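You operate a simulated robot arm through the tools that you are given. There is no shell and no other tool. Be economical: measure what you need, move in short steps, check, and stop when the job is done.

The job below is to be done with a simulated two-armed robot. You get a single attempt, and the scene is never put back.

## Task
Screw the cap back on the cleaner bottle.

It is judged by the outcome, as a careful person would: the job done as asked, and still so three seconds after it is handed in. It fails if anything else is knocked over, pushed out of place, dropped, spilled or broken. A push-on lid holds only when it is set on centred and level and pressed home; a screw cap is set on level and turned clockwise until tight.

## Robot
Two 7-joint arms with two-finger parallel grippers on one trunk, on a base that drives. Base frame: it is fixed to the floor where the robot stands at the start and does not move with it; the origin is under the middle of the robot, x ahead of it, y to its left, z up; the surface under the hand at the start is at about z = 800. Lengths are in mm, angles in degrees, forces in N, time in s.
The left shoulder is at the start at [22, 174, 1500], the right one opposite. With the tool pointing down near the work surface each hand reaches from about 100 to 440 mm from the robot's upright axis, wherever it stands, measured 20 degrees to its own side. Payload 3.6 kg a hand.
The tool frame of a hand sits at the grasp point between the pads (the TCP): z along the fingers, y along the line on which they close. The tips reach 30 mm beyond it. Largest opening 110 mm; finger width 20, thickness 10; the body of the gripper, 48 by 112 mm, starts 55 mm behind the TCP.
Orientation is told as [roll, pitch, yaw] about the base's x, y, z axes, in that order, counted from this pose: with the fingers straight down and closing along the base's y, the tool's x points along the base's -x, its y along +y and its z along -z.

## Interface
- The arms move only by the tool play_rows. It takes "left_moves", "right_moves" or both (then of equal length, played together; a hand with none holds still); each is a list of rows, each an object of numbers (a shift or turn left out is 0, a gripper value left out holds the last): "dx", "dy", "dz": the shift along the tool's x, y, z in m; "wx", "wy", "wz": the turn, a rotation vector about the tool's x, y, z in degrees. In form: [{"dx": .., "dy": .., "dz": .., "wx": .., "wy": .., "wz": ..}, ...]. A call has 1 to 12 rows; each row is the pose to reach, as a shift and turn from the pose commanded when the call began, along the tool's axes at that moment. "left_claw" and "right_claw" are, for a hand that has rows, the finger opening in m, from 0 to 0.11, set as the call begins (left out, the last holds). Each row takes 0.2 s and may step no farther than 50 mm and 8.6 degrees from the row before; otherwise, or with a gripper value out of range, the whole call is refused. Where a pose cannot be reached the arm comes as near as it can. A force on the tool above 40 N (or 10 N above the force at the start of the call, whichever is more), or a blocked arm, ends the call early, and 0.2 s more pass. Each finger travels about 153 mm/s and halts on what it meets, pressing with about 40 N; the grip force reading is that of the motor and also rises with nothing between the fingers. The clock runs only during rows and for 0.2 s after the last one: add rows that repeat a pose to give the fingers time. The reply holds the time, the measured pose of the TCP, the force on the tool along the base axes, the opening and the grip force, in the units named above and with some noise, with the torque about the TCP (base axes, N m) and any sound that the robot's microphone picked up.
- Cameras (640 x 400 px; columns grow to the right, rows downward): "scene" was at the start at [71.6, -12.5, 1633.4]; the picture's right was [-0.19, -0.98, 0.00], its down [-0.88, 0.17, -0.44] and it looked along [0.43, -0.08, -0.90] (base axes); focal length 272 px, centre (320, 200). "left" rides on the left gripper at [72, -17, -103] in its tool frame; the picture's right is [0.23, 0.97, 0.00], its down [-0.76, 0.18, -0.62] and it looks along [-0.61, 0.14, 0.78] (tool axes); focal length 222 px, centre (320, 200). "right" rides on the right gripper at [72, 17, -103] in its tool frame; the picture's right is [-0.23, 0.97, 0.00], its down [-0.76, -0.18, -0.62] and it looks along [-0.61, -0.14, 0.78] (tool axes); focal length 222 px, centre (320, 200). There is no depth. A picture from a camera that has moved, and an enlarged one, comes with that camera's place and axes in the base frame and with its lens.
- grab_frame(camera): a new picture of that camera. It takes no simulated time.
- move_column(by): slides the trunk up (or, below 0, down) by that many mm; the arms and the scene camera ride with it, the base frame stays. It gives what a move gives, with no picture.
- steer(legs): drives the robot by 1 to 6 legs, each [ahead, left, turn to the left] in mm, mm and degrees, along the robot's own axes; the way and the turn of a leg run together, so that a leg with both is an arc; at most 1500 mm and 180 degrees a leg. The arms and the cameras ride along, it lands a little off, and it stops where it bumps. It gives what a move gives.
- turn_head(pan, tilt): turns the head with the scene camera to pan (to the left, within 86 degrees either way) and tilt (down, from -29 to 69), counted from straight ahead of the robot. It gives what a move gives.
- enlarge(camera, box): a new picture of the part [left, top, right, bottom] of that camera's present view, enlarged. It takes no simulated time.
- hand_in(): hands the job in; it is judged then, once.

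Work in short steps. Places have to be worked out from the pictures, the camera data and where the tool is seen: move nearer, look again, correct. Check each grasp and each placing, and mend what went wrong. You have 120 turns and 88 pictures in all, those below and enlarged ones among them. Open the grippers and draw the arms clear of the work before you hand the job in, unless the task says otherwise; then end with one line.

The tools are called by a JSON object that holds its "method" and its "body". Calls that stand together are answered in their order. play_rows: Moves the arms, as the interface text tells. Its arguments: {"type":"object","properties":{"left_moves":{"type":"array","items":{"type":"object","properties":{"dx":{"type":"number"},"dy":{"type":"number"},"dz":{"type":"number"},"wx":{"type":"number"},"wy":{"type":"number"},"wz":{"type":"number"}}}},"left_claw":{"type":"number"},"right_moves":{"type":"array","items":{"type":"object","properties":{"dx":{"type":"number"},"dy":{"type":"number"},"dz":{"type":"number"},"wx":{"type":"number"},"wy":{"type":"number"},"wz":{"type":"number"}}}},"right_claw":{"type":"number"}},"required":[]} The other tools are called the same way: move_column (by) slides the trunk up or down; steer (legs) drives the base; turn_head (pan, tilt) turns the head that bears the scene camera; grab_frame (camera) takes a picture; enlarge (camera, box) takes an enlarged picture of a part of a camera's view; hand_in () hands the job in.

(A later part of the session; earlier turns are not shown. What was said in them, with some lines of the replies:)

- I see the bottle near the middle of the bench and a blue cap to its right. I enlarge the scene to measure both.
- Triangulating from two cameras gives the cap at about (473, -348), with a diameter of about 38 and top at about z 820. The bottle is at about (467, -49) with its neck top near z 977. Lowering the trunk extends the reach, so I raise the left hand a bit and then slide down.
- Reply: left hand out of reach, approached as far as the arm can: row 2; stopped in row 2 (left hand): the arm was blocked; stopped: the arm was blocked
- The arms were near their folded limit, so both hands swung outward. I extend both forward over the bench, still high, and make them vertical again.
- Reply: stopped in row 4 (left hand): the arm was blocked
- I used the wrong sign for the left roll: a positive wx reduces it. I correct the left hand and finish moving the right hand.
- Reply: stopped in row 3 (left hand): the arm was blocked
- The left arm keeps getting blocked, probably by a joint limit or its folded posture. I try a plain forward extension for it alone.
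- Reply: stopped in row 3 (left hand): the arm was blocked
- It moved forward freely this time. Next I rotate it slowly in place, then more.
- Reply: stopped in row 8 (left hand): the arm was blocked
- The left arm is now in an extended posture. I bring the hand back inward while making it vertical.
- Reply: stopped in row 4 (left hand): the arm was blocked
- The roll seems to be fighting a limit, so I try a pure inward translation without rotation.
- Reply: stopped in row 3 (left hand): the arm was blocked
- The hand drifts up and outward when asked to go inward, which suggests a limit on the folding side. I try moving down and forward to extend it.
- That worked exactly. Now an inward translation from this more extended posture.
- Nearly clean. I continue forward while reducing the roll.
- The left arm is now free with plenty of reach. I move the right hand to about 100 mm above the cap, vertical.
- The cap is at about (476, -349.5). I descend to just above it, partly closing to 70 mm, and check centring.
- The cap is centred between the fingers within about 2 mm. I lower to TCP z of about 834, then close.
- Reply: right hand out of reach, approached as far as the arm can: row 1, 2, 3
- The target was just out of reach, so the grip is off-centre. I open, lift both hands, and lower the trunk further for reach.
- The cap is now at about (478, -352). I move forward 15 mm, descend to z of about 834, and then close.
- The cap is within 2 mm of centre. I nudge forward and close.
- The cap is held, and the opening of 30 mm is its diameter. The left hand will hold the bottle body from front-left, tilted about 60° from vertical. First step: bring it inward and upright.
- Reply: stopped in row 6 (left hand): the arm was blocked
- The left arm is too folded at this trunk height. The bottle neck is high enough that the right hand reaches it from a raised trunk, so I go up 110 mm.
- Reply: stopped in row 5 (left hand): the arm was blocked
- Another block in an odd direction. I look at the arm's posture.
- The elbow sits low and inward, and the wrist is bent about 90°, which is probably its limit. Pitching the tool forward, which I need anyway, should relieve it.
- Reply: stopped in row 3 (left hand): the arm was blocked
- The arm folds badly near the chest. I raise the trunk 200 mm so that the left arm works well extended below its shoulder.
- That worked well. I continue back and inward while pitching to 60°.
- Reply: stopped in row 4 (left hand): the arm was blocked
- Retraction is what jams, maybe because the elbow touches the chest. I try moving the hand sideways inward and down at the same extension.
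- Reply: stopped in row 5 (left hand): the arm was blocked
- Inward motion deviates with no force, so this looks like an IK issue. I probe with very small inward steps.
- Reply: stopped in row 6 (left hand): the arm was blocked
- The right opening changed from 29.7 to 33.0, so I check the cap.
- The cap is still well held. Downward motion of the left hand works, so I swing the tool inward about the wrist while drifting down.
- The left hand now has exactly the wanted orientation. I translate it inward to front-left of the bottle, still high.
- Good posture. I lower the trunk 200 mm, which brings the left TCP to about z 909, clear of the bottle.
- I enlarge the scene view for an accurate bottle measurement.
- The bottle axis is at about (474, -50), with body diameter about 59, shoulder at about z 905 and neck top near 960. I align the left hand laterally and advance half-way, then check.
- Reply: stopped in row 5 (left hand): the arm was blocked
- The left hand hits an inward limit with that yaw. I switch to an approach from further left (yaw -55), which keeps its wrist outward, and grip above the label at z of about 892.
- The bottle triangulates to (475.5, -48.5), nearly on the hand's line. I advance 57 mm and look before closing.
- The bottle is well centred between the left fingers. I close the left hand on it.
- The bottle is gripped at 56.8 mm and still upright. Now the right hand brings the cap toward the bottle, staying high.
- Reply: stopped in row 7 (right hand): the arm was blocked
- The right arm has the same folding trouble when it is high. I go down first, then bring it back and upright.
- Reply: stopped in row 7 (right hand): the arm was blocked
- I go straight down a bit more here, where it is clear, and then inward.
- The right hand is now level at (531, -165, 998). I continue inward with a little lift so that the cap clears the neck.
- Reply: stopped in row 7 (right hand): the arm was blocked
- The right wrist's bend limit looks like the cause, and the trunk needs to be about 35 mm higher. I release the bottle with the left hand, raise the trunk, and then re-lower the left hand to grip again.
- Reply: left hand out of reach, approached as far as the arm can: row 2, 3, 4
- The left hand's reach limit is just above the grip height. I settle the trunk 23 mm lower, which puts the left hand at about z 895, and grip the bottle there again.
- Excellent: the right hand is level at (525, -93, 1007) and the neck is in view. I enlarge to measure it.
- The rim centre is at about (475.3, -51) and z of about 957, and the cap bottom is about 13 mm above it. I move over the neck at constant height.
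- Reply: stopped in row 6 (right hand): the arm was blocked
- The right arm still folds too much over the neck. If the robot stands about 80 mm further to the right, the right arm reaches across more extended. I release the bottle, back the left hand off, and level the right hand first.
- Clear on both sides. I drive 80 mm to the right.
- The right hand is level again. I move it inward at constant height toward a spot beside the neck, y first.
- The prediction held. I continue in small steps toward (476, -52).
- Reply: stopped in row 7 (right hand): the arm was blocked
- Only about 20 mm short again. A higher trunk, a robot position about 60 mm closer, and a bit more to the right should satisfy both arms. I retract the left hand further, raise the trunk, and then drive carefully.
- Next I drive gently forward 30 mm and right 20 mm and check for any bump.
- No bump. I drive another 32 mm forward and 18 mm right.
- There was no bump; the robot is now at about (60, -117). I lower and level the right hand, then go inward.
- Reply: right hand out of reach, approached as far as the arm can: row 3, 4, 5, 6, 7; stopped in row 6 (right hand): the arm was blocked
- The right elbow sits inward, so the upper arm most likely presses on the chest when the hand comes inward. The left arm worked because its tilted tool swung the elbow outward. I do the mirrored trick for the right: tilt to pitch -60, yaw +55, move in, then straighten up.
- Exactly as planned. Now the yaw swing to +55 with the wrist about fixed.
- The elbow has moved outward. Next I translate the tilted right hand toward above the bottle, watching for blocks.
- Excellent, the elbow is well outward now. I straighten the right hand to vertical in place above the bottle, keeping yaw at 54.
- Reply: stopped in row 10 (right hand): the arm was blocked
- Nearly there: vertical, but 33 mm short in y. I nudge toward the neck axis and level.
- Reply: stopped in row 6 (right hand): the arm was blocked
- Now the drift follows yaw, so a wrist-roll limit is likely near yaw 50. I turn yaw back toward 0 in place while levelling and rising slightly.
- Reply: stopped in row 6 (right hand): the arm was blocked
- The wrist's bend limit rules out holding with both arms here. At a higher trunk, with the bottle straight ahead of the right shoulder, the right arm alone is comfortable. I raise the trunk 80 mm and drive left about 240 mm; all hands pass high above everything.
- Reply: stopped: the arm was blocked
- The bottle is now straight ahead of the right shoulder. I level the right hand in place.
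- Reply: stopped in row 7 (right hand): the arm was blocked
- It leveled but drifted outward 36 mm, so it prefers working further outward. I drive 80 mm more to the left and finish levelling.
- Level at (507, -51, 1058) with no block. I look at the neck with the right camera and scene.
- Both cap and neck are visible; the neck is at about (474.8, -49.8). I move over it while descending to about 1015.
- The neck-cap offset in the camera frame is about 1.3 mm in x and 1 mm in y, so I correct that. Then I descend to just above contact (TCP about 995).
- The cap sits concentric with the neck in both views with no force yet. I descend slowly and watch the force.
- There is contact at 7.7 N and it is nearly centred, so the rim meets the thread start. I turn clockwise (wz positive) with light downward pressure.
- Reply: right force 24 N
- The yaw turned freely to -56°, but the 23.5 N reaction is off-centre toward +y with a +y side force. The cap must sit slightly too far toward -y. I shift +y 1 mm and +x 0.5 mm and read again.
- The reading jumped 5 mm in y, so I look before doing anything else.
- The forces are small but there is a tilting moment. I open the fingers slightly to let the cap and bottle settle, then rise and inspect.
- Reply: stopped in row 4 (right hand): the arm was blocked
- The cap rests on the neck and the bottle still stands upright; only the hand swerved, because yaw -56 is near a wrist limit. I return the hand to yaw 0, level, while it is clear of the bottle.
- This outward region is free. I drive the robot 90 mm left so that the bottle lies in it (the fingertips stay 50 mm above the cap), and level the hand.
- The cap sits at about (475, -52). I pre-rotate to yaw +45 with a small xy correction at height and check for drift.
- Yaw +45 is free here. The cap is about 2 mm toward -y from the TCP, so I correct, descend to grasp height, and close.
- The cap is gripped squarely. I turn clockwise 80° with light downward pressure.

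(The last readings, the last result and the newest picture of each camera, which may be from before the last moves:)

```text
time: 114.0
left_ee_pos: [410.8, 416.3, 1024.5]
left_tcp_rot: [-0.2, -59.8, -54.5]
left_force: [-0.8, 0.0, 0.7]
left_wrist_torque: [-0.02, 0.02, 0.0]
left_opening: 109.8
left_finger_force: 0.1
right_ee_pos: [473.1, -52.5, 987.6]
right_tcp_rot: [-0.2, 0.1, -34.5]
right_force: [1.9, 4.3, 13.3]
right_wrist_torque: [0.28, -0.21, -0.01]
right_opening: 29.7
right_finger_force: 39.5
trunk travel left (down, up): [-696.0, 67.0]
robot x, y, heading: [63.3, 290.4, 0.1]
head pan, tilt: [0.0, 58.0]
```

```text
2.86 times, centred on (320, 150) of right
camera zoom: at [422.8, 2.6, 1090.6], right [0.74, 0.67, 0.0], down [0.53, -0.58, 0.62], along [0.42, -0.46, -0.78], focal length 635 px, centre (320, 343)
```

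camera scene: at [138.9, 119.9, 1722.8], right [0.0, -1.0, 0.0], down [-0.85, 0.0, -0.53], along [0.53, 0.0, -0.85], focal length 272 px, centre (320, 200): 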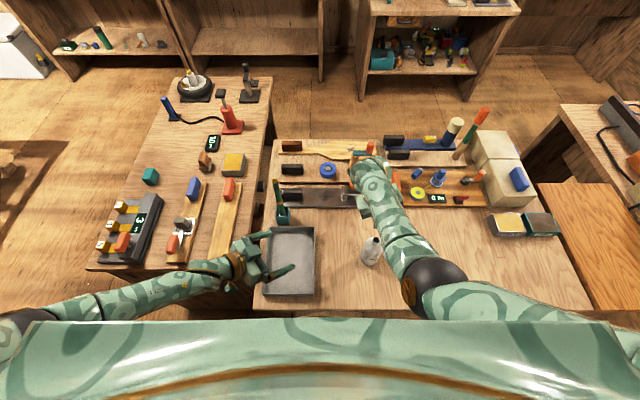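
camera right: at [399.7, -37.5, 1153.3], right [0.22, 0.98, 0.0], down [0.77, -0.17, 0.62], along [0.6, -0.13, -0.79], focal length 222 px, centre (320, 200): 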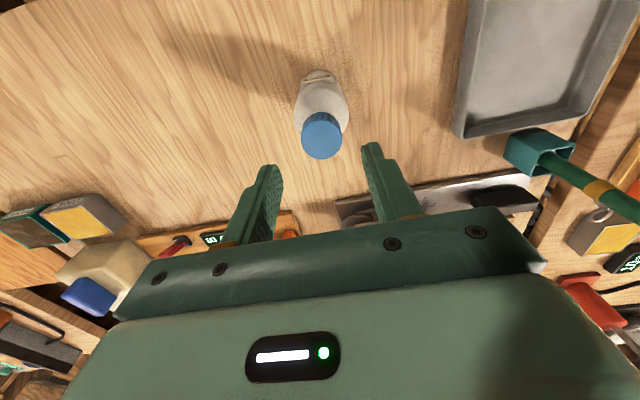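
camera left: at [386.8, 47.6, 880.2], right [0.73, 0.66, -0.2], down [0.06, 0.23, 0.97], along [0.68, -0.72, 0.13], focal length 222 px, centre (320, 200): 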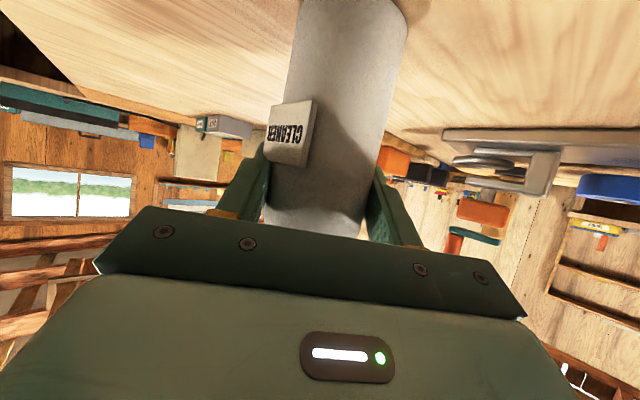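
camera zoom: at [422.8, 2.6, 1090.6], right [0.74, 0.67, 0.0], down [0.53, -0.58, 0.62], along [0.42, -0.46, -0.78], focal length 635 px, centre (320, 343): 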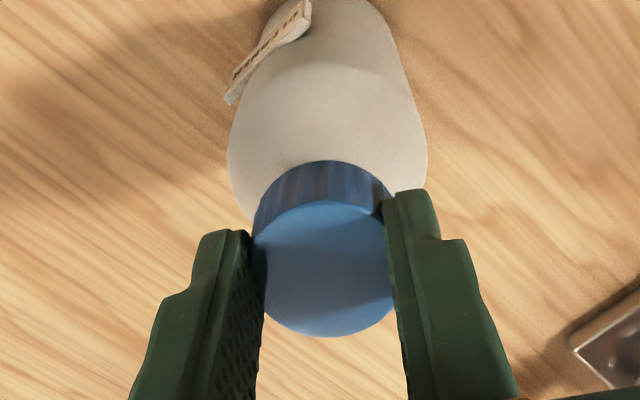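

The bottle stayed put while the cap turned, but the reaction points to the +x,+y side again. The cap is therefore about 2 mm toward -x,-y of the neck axis (474.8, -50). I ease up, shift (+1.5, +2), press again and read.

{"method": "play_rows", "body": {"right_moves": [{"dz": -0.003}, {"dy": 0.0012, "dz": -0.003}, {"dy": 0.0025, "dz": -0.003}, {"dy": 0.0025, "dz": -0.003}]}}

{"method": "play_rows", "body": {"right_moves": [{"dz": 0.001}, {"dz": 0.002}, {"dz": 0.003}, {"dz": 0.004}, {"dz": 0.004}]}}

```text
time: 115.0
left_ee_pos: [412.6, 415.0, 1023.5]
left_tcp_rot: [-0.2, -59.8, -54.7]
left_force: [-0.1, 0.2, -0.3]
left_wrist_torque: [0.03, 0.0, 0.01]
left_opening: 110.1
left_finger_force: 0.0
right_ee_pos: [474.5, -51.9, 989.0]
right_tcp_rot: [-0.1, 0.3, -34.5]
right_force: [-0.7, -0.6, -2.8]
right_wrist_torque: [0.01, 0.01, -0.02]
right_opening: 30.0
right_finger_force: 40.3
trunk travel left (down, up): [-696.0, 67.0]
robot x, y, heading: [57.0, 293.4, 0.1]
head pan, tilt: [0.0, 58.0]
```

```text
time: 116.2
left_ee_pos: [409.4, 416.0, 1024.0]
left_tcp_rot: [-0.1, -59.9, -54.5]
left_force: [-0.4, 0.3, -0.5]
left_wrist_torque: [0.04, 0.01, 0.02]
left_opening: 109.8
left_finger_force: 0.0
right_ee_pos: [476.4, -50.7, 987.7]
right_tcp_rot: [-0.1, 0.0, -34.5]
right_force: [-2.0, -0.8, 19.7]
right_wrist_torque: [0.0, 0.04, -0.01]
right_opening: 29.8
right_finger_force: 40.3
trunk travel left (down, up): [-696.0, 67.0]
robot x, y, heading: [61.3, 291.2, 0.4]
head pan, tilt: [0.0, 58.0]
```

Now the 19.7 N reaction is centred with no moment, and lifting gave a slight pull, so the thread is catching. I regrasp: open, rotate back to about yaw +48, close.

{"method": "play_rows", "body": {"right_moves": [{}, {}, {}], "right_claw": 0.055}}

{"method": "play_rows", "body": {"right_moves": [{"wz": -7.6}, {"wz": -15.2}, {"wz": -22.8}, {"wz": -30.4}, {"wz": -38}, {"wz": -45.6}, {"wz": -53.2}, {"wz": -60.8}, {"wz": -68.4}, {"wz": -76}, {"wz": -83}, {"wz": -83}]}}

{"method": "enlarge", "body": {"camera": "right", "box": [208, 80, 432, 220]}}

{"method": "play_rows", "body": {"right_moves": [{}, {}, {}], "right_claw": 0.015}}

```text
time: 117.0
left_ee_pos: [412.0, 415.8, 1022.6]
left_tcp_rot: [-0.2, -59.7, -54.5]
left_force: [-0.2, 0.8, -0.6]
left_wrist_torque: [0.01, -0.03, 0.03]
left_opening: 110.1
left_finger_force: 0.0
right_ee_pos: [476.4, -50.5, 985.3]
right_tcp_rot: [-0.1, 0.2, -34.4]
right_force: [-0.2, 0.4, -0.1]
right_wrist_torque: [-0.01, -0.03, 0.01]
right_opening: 55.0
right_finger_force: 0.0
trunk travel left (down, up): [-696.0, 67.0]
robot x, y, heading: [59.1, 293.9, 0.1]
head pan, tilt: [0.0, 58.0]
```

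```text
time: 119.6
left_ee_pos: [411.6, 415.2, 1024.3]
left_tcp_rot: [-0.2, -59.6, -54.5]
left_force: [0.2, -0.5, 0.4]
left_wrist_torque: [0.01, 0.01, 0.0]
left_opening: 110.1
left_finger_force: 0.0
right_ee_pos: [474.1, -49.8, 985.1]
right_tcp_rot: [0.2, 0.1, 48.6]
right_force: [-0.2, -0.5, 0.2]
right_wrist_torque: [0.0, -0.01, -0.03]
right_opening: 55.0
right_finger_force: 0.1
trunk travel left (down, up): [-696.0, 67.0]
robot x, y, heading: [59.7, 292.8, -0.0]
head pan, tilt: [0.0, 58.0]
```

```text
2.86 times, centred on (320, 150) of right
camera zoom: at [414.2, -94.7, 1088.0], right [-0.58, 0.81, 0.0], down [0.64, 0.45, 0.62], along [0.5, 0.36, -0.78], focal length 635 px, centre (320, 343)
```

zoom: 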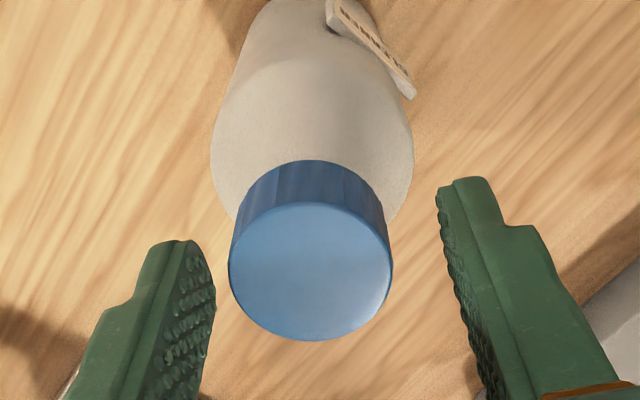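

```text
time: 120.4
left_ee_pos: [412.3, 414.6, 1023.2]
left_tcp_rot: [-0.3, -59.7, -54.5]
left_force: [-0.4, 0.0, -0.3]
left_wrist_torque: [0.01, -0.02, -0.01]
left_opening: 110.1
left_finger_force: 0.0
right_ee_pos: [475.8, -50.9, 984.0]
right_tcp_rot: [0.2, 0.1, 48.5]
right_force: [0.9, -1.0, -0.5]
right_wrist_torque: [-0.19, -0.23, 0.03]
right_opening: 29.7
right_finger_force: 40.0
trunk travel left (down, up): [-696.0, 67.0]
robot x, y, heading: [61.7, 292.9, 0.2]
head pan, tilt: [0.0, 58.0]
```

The regrasp is good; the moment suggests the TCP is about 1 mm off along the closing axis. I turn clockwise 83° with that correction and light pressure.

{"method": "play_rows", "body": {"right_moves": [{"dy": -0.001, "dz": 0.001, "wz": 4}, {"dy": -0.001, "dz": 0.0015, "wz": 12}, {"dy": -0.001, "dz": 0.002, "wz": 20}, {"dy": -0.001, "dz": 0.002, "wz": 28}, {"dy": -0.001, "dz": 0.002, "wz": 36}, {"dy": -0.001, "dz": 0.0025, "wz": 44}, {"dy": -0.001, "dz": 0.0025, "wz": 52}, {"dy": -0.001, "dz": 0.0025, "wz": 60}, {"dy": -0.001, "dz": 0.003, "wz": 68}, {"dy": -0.001, "dz": 0.003, "wz": 76}, {"dy": -0.001, "dz": 0.003, "wz": 83}, {"dy": -0.001, "dz": 0.003, "wz": 83}]}}

```text
time: 123.0
left_ee_pos: [411.7, 416.0, 1023.2]
left_tcp_rot: [-0.1, -59.7, -54.6]
left_force: [-0.1, -0.2, 0.2]
left_wrist_torque: [0.01, 0.0, 0.02]
left_opening: 110.1
left_finger_force: 0.1
right_ee_pos: [476.0, -51.4, 982.8]
right_tcp_rot: [-0.1, 0.1, -34.6]
right_force: [3.9, -2.2, 18.3]
right_wrist_torque: [-0.06, -0.13, -0.03]
right_opening: 32.9
right_finger_force: 39.3
trunk travel left (down, up): [-696.0, 67.0]
robot x, y, heading: [62.0, 290.3, 0.2]
head pan, tilt: [0.0, 58.0]
```

I do the next regrasp and check the cap height in the scene view.

{"method": "play_rows", "body": {"right_moves": [{}, {}, {}], "right_claw": 0.055}}

{"method": "play_rows", "body": {"right_moves": [{"wz": -7.6}, {"wz": -15.2}, {"wz": -22.8}, {"wz": -30.4}, {"wz": -38}, {"wz": -45.6}, {"wz": -53.2}, {"wz": -60.8}, {"wz": -68.4}, {"wz": -76}, {"wz": -83}, {"wz": -83}]}}

{"method": "enlarge", "body": {"camera": "right", "box": [208, 80, 432, 220]}}

{"method": "enlarge", "body": {"camera": "scene", "box": [400, 200, 496, 260]}}

```text
time: 123.8
left_ee_pos: [413.3, 415.1, 1023.1]
left_tcp_rot: [-0.2, -59.7, -54.5]
left_force: [-0.5, -0.7, 0.2]
left_wrist_torque: [-0.01, -0.01, 0.03]
left_opening: 110.2
left_finger_force: 0.0
right_ee_pos: [476.0, -51.8, 982.0]
right_tcp_rot: [-0.1, 0.3, -34.6]
right_force: [0.2, 0.2, -0.2]
right_wrist_torque: [-0.01, -0.02, -0.01]
right_opening: 55.0
right_finger_force: 0.0
trunk travel left (down, up): [-696.0, 67.0]
robot x, y, heading: [62.6, 292.0, 0.2]
head pan, tilt: [0.0, 58.0]
```

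```text
time: 126.4
left_ee_pos: [410.7, 415.5, 1024.8]
left_tcp_rot: [-0.2, -59.6, -54.5]
left_force: [-0.1, -0.6, -0.6]
left_wrist_torque: [-0.01, -0.01, -0.02]
left_opening: 110.0
left_finger_force: 0.1
right_ee_pos: [476.7, -51.8, 982.2]
right_tcp_rot: [0.2, 0.2, 48.5]
right_force: [0.4, 0.3, -0.5]
right_wrist_torque: [-0.02, -0.03, -0.02]
right_opening: 54.9
right_finger_force: 0.1
trunk travel left (down, up): [-696.0, 67.0]
robot x, y, heading: [58.1, 290.8, 0.1]
head pan, tilt: [0.0, 58.0]
```

```text
2.86 times, centred on (320, 150) of right
camera zoom: at [414.7, -95.4, 1085.8], right [-0.58, 0.81, 0.0], down [0.64, 0.45, 0.62], along [0.5, 0.36, -0.78], focal length 635 px, centre (320, 343)
```

zoom: 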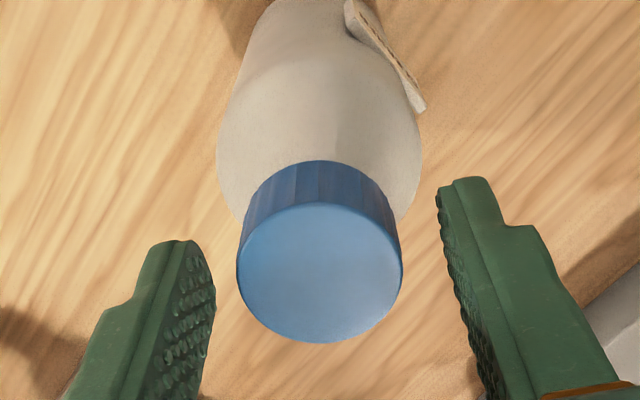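

```text
6.67 times, centred on (448, 230) of scene
camera zoom: at [138.6, 288.9, 1722.8], right [0.0, -1.0, 0.0], down [-0.85, 0.0, -0.53], along [0.53, 0.0, -0.85], focal length 1812 px, centre (-533, 0)
```

zoom: 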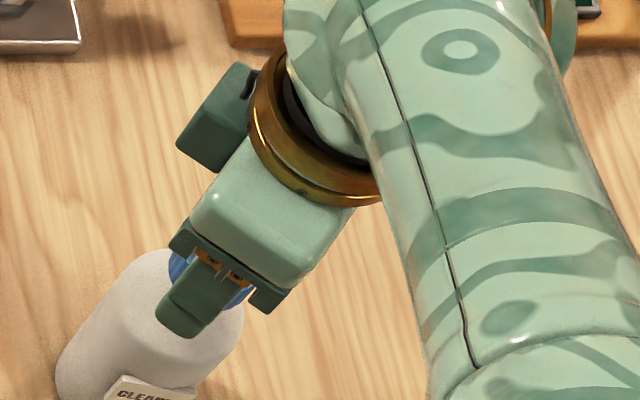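

The cap dropped about 1.5 mm over that turn and is centred in the fingers, so it is threading. I repeat the cycle: close, turn 83°, open, rotate back.

{"method": "play_rows", "body": {"right_moves": [{}, {}, {}], "right_claw": 0.015}}

{"method": "play_rows", "body": {"right_moves": [{"dz": 0.0005, "wz": 4}, {"dz": 0.001, "wz": 12}, {"dz": 0.0015, "wz": 20}, {"dz": 0.0015, "wz": 28}, {"dz": 0.002, "wz": 36}, {"dz": 0.002, "wz": 44}, {"dz": 0.002, "wz": 52}, {"dz": 0.0025, "wz": 60}, {"dz": 0.0025, "wz": 68}, {"dz": 0.003, "wz": 76}, {"dz": 0.003, "wz": 83}, {"dz": 0.003, "wz": 83}]}}

{"method": "play_rows", "body": {"right_moves": [{}, {}, {}], "right_claw": 0.055}}

{"method": "play_rows", "body": {"right_moves": [{"wz": -7.6}, {"wz": -15.2}, {"wz": -22.8}, {"wz": -30.4}, {"wz": -38}, {"wz": -45.6}, {"wz": -53.2}, {"wz": -60.8}, {"wz": -68.4}, {"wz": -76}, {"wz": -83}, {"wz": -83}]}}

{"method": "enlarge", "body": {"camera": "right", "box": [208, 80, 432, 220]}}

```text
time: 127.2
left_ee_pos: [412.2, 414.8, 1024.8]
left_tcp_rot: [-0.2, -59.7, -54.7]
left_force: [-0.3, 0.3, -0.1]
left_wrist_torque: [0.0, -0.01, 0.02]
left_opening: 110.0
left_finger_force: 0.1
right_ee_pos: [476.3, -51.5, 981.8]
right_tcp_rot: [0.2, 0.1, 48.5]
right_force: [0.2, 0.9, -0.1]
right_wrist_torque: [-0.04, 0.04, 0.01]
right_opening: 32.9
right_finger_force: 40.2
trunk travel left (down, up): [-696.0, 67.0]
robot x, y, heading: [62.4, 291.0, -0.0]
head pan, tilt: [0.0, 58.0]
```

```text
time: 129.8
left_ee_pos: [411.0, 416.6, 1024.5]
left_tcp_rot: [-0.1, -59.8, -54.6]
left_force: [-0.4, -0.4, -0.1]
left_wrist_torque: [-0.03, -0.02, 0.04]
left_opening: 109.9
left_finger_force: 0.0
right_ee_pos: [476.3, -50.7, 980.3]
right_tcp_rot: [-0.1, 0.1, -34.5]
right_force: [-1.7, 1.3, 23.6]
right_wrist_torque: [0.07, 0.11, 0.23]
right_opening: 32.9
right_finger_force: 39.9
trunk travel left (down, up): [-696.0, 67.0]
robot x, y, heading: [63.6, 290.2, 0.2]
head pan, tilt: [0.0, 58.0]
```

```text
time: 130.6
left_ee_pos: [412.2, 415.5, 1022.3]
left_tcp_rot: [-0.2, -59.7, -54.6]
left_force: [0.6, 0.2, -0.5]
left_wrist_torque: [0.02, 0.01, -0.04]
left_opening: 109.8
left_finger_force: 0.1
right_ee_pos: [477.3, -50.9, 978.3]
right_tcp_rot: [-0.2, 0.4, -34.5]
right_force: [0.4, 0.5, -0.3]
right_wrist_torque: [-0.05, 0.01, 0.0]
right_opening: 54.8
right_finger_force: 0.0
trunk travel left (down, up): [-696.0, 67.0]
robot x, y, heading: [61.1, 293.5, 0.2]
head pan, tilt: [0.0, 58.0]
```

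```text
time: 133.2
left_ee_pos: [412.0, 415.0, 1023.1]
left_tcp_rot: [-0.2, -59.8, -54.5]
left_force: [0.6, 0.4, 0.1]
left_wrist_torque: [0.02, 0.03, 0.0]
left_opening: 110.1
left_finger_force: 0.0
right_ee_pos: [477.7, -51.7, 978.2]
right_tcp_rot: [0.2, 0.1, 48.5]
right_force: [0.0, 0.3, 0.5]
right_wrist_torque: [0.01, 0.04, 0.01]
right_opening: 55.0
right_finger_force: 0.0
trunk travel left (down, up): [-696.0, 67.0]
robot x, y, heading: [65.5, 288.2, 0.2]
head pan, tilt: [0.0, 58.0]
```

```text
2.86 times, centred on (320, 150) of right
camera zoom: at [415.3, -95.7, 1082.1], right [-0.58, 0.81, 0.0], down [0.64, 0.45, 0.62], along [0.5, 0.36, -0.78], focal length 635 px, centre (320, 343)
```

zoom: 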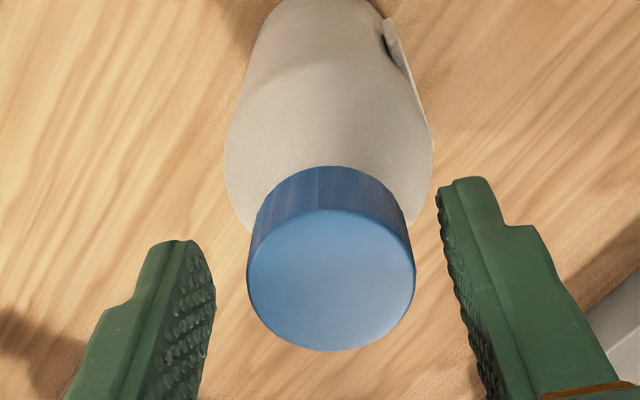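

Torque about z reached 0.23 N m and the bottle began to turn, so the cap is getting tight. I do one more clockwise turn with firmer pressure, recentred by 1.5 mm, watching the torque.

{"method": "play_rows", "body": {"right_moves": [{"dy": 0.0015}, {"dy": 0.0015}]}}

{"method": "play_rows", "body": {"right_moves": [{}, {}, {}], "right_claw": 0.015}}

{"method": "play_rows", "body": {"right_moves": [{"dz": 0.0015, "wz": 3}, {"dz": 0.0025, "wz": 8}, {"dz": 0.0025, "wz": 14}, {"dz": 0.0025, "wz": 20}, {"dz": 0.0025, "wz": 26}]}}

{"method": "enlarge", "body": {"camera": "right", "box": [208, 80, 432, 220]}}

```text
time: 133.8
left_ee_pos: [412.1, 415.4, 1024.2]
left_tcp_rot: [-0.3, -59.7, -54.4]
left_force: [-0.4, 0.3, 0.6]
left_wrist_torque: [0.02, -0.02, -0.02]
left_opening: 110.1
left_finger_force: 0.1
right_ee_pos: [475.1, -51.1, 978.2]
right_tcp_rot: [0.2, 0.1, 48.6]
right_force: [0.0, -0.1, -0.2]
right_wrist_torque: [-0.01, -0.03, -0.02]
right_opening: 54.8
right_finger_force: 0.0
trunk travel left (down, up): [-696.0, 67.0]
robot x, y, heading: [58.9, 287.2, -0.0]
head pan, tilt: [0.0, 58.0]
```

```text
time: 134.6
left_ee_pos: [411.8, 416.4, 1024.5]
left_tcp_rot: [-0.2, -59.8, -54.6]
left_force: [-0.5, 0.6, -0.2]
left_wrist_torque: [-0.02, 0.01, 0.01]
left_opening: 109.9
left_finger_force: 0.0
right_ee_pos: [475.1, -50.1, 979.1]
right_tcp_rot: [0.2, 0.2, 48.5]
right_force: [-0.5, 0.2, 0.4]
right_wrist_torque: [0.01, 0.02, 0.01]
right_opening: 29.7
right_finger_force: 39.9
trunk travel left (down, up): [-696.0, 67.0]
robot x, y, heading: [62.2, 291.5, 0.2]
head pan, tilt: [0.0, 58.0]
```

```text
time: 135.8
left_ee_pos: [410.7, 416.4, 1024.6]
left_tcp_rot: [-0.1, -59.7, -54.6]
left_force: [-0.3, 0.4, 0.2]
left_wrist_torque: [0.01, 0.0, -0.01]
left_opening: 110.0
left_finger_force: 0.0
right_ee_pos: [475.3, -50.3, 977.3]
right_tcp_rot: [0.1, 0.1, 22.5]
right_force: [0.4, -0.1, 17.0]
right_wrist_torque: [-0.11, -0.12, 0.19]
right_opening: 29.8
right_finger_force: 40.7
trunk travel left (down, up): [-696.0, 67.0]
robot x, y, heading: [60.8, 290.4, 0.1]
head pan, tilt: [0.0, 58.0]
```

```text
2.86 times, centred on (320, 150) of right
camera zoom: at [400.9, -62.3, 1081.4], right [-0.16, 0.99, 0.0], down [0.77, 0.13, 0.62], along [0.61, 0.1, -0.78], focal length 635 px, centre (320, 343)
```

zoom: 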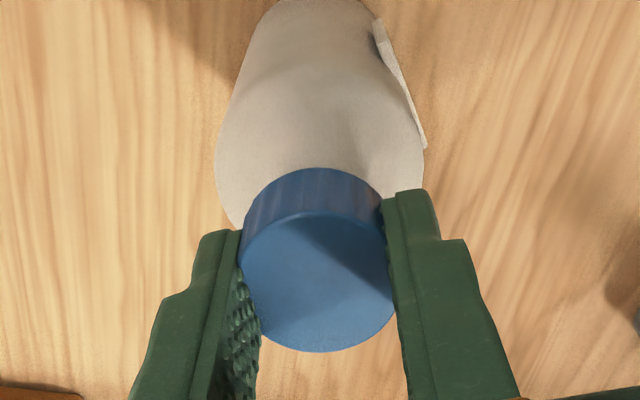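

The bottle now turns together with the cap at 0.19 N m, so the cap is tight to the limit of table friction. I press harder (about 30 N) and turn further to tighten it more.

{"method": "play_rows", "body": {"right_moves": [{"dz": 0.0007}, {"dz": 0.0013}, {"dz": 0.0013, "wz": 5}, {"dz": 0.0013, "wz": 11}, {"dz": 0.0013, "wz": 17}, {"dz": 0.0013, "wz": 23}, {"dz": 0.0013, "wz": 29}, {"dz": 0.0013, "wz": 35}, {"dz": 0.0013, "wz": 41}, {"dz": 0.0013, "wz": 47}, {"dz": 0.0013, "wz": 53}]}}

{"method": "enlarge", "body": {"camera": "right", "box": [208, 80, 432, 220]}}

```text
time: 138.2
left_ee_pos: [410.4, 416.7, 1024.7]
left_tcp_rot: [-0.1, -59.8, -54.5]
left_force: [0.6, 0.9, 0.0]
left_wrist_torque: [-0.03, 0.02, -0.01]
left_opening: 110.0
left_finger_force: 0.1
right_ee_pos: [473.7, -49.1, 975.6]
right_tcp_rot: [-0.2, 0.1, -30.6]
right_force: [-0.5, 1.9, 25.9]
right_wrist_torque: [0.04, -0.07, 0.32]
right_opening: 31.9
right_finger_force: 39.4
trunk travel left (down, up): [-696.0, 67.0]
robot x, y, heading: [62.5, 288.1, 0.2]
head pan, tilt: [0.0, 58.0]
```

```text
2.86 times, centred on (320, 150) of right
camera zoom: at [419.5, 1.5, 1079.9], right [0.69, 0.72, 0.0], down [0.57, -0.54, 0.62], along [0.45, -0.43, -0.78], focal length 635 px, centre (320, 343)
```

zoom: 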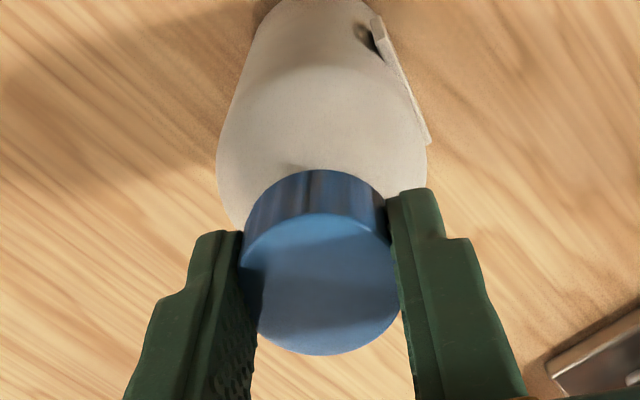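

The torque reached 0.32 N m with no slip between cap and bottle, so the cap is tight. I open, return yaw to about 0, rise straight up, and inspect.

{"method": "play_rows", "body": {"right_moves": [{}, {}, {}], "right_claw": 0.06}}

{"method": "play_rows", "body": {"right_moves": [{"wz": -6}, {"wz": -12}, {"wz": -18}, {"wz": -24}, {"wz": -30}, {"wz": -30}]}}

{"method": "play_rows", "body": {"right_moves": [{"dz": -0.015}, {"dz": -0.03}, {"dz": -0.045}, {"dz": -0.06}, {"dz": -0.06}]}}

{"method": "enlarge", "body": {"camera": "right", "box": [208, 60, 432, 200]}}

{"method": "enlarge", "body": {"camera": "scene", "box": [400, 200, 496, 260]}}

```text
time: 139.0
left_ee_pos: [412.9, 416.0, 1023.5]
left_tcp_rot: [-0.3, -59.6, -54.6]
left_force: [-0.4, -0.8, -0.2]
left_wrist_torque: [-0.01, 0.01, -0.02]
left_opening: 109.9
left_finger_force: 0.0
right_ee_pos: [475.4, -50.3, 975.8]
right_tcp_rot: [-0.2, 0.3, -30.4]
right_force: [-0.4, 0.4, 0.0]
right_wrist_torque: [0.01, 0.01, 0.04]
right_opening: 60.0
right_finger_force: 0.1
trunk travel left (down, up): [-696.0, 67.0]
robot x, y, heading: [62.5, 290.1, 0.2]
head pan, tilt: [0.0, 58.0]
```

```text
time: 140.4
left_ee_pos: [411.7, 415.6, 1024.1]
left_tcp_rot: [-0.2, -59.7, -54.5]
left_force: [-0.7, -0.1, 0.6]
left_wrist_torque: [0.03, 0.0, -0.02]
left_opening: 110.0
left_finger_force: 0.0
right_ee_pos: [474.6, -50.6, 976.8]
right_tcp_rot: [-0.1, 0.3, -0.5]
right_force: [0.3, 0.2, -0.2]
right_wrist_torque: [-0.01, 0.0, -0.02]
right_opening: 60.0
right_finger_force: 0.0
trunk travel left (down, up): [-696.0, 67.0]
robot x, y, heading: [60.0, 289.5, -0.2]
head pan, tilt: [0.0, 58.0]
```

```text
time: 141.6
left_ee_pos: [411.9, 414.7, 1024.4]
left_tcp_rot: [-0.2, -59.7, -54.6]
left_force: [0.3, -0.1, 0.6]
left_wrist_torque: [0.0, -0.01, -0.04]
left_opening: 110.2
left_finger_force: 0.1
right_ee_pos: [477.7, -51.3, 1034.3]
right_tcp_rot: [0.0, 0.3, -0.4]
right_force: [-0.6, -0.8, 0.0]
right_wrist_torque: [0.02, 0.02, 0.01]
right_opening: 60.2
right_finger_force: 0.0
trunk travel left (down, up): [-696.0, 67.0]
robot x, y, heading: [59.3, 291.5, 0.1]
head pan, tilt: [0.0, 58.0]
```

```text
2.86 times, centred on (320, 130) of right
camera zoom: at [403.4, -33.9, 1138.4], right [0.24, 0.97, 0.0], down [0.76, -0.18, 0.62], along [0.6, -0.15, -0.79], focal length 635 px, centre (320, 400)
```

zoom: 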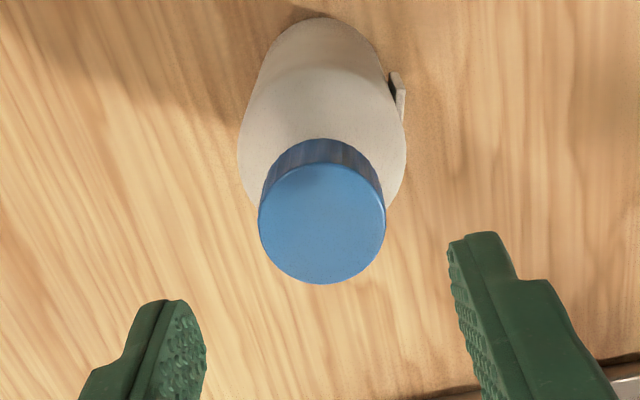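

```text
6.67 times, centred on (448, 230) of scene
camera zoom: at [138.7, 288.6, 1722.8], right [0.0, -1.0, 0.0], down [-0.85, 0.0, -0.53], along [0.53, 0.0, -0.85], focal length 1812 px, centre (-533, 0)
```

zoom: 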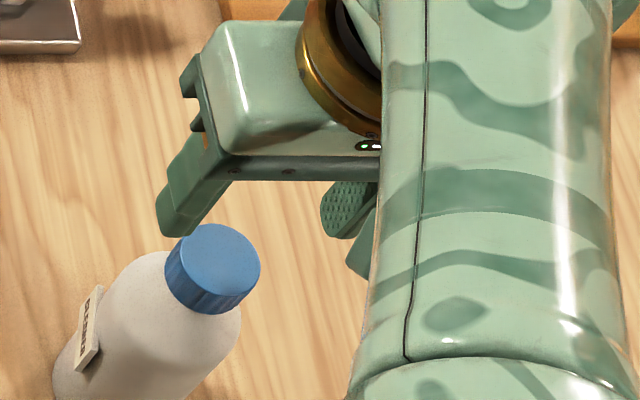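

The cap sits level and coaxial, about 5 mm lower than when it merely rested, with the bottle upright. I draw the right hand up and away to the right.

{"method": "play_rows", "body": {"right_moves": [{"dy": -0.01, "dz": -0.02}, {"dy": -0.03, "dz": -0.03}, {"dy": -0.06, "dz": -0.04}, {"dy": -0.09, "dz": -0.045}, {"dy": -0.12, "dz": -0.05}, {"dy": -0.15, "dz": -0.05}]}}

{"method": "grab_frame", "body": {"camera": "scene"}}

```text
time: 143.0
left_ee_pos: [411.3, 415.1, 1023.7]
left_tcp_rot: [0.0, -59.6, -54.7]
left_force: [0.1, -0.2, 0.6]
left_wrist_torque: [0.01, -0.01, 0.0]
left_opening: 110.2
left_finger_force: 0.1
right_ee_pos: [474.1, -201.8, 1086.7]
right_tcp_rot: [0.0, 0.3, -0.5]
right_force: [-0.9, -1.0, -0.8]
right_wrist_torque: [0.08, 0.01, 0.02]
right_opening: 59.8
right_finger_force: 0.2
trunk travel left (down, up): [-696.0, 67.0]
robot x, y, heading: [60.1, 290.4, -0.0]
head pan, tilt: [0.0, 58.0]
```

```text
8 pictures are left
camera scene: at [138.7, 287.4, 1722.8], right [0.0, -1.0, 0.0], down [-0.85, 0.0, -0.53], along [0.53, 0.0, -0.85], focal length 272 px, centre (320, 200)
```

scene: 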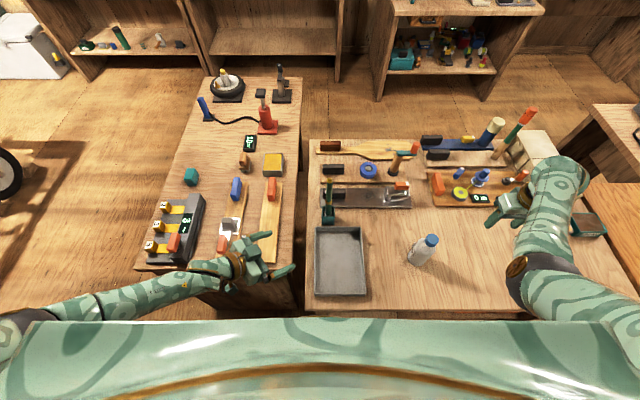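

The bottle stands upright and capped, nothing else has been disturbed, and both hands are open and clear. I hand in.

{"method": "hand_in", "body": {}}

```text
The job is handed in.
```

The cap is screwed back on the cleaner bottle and tight: by the last turn, at about 0.32 N m, the whole bottle turned with the cap. The left hand could not hold the bottle during screwing, so its label now faces a different way. It stands upright about where it was, and the last picture shows nothing else disturbed.
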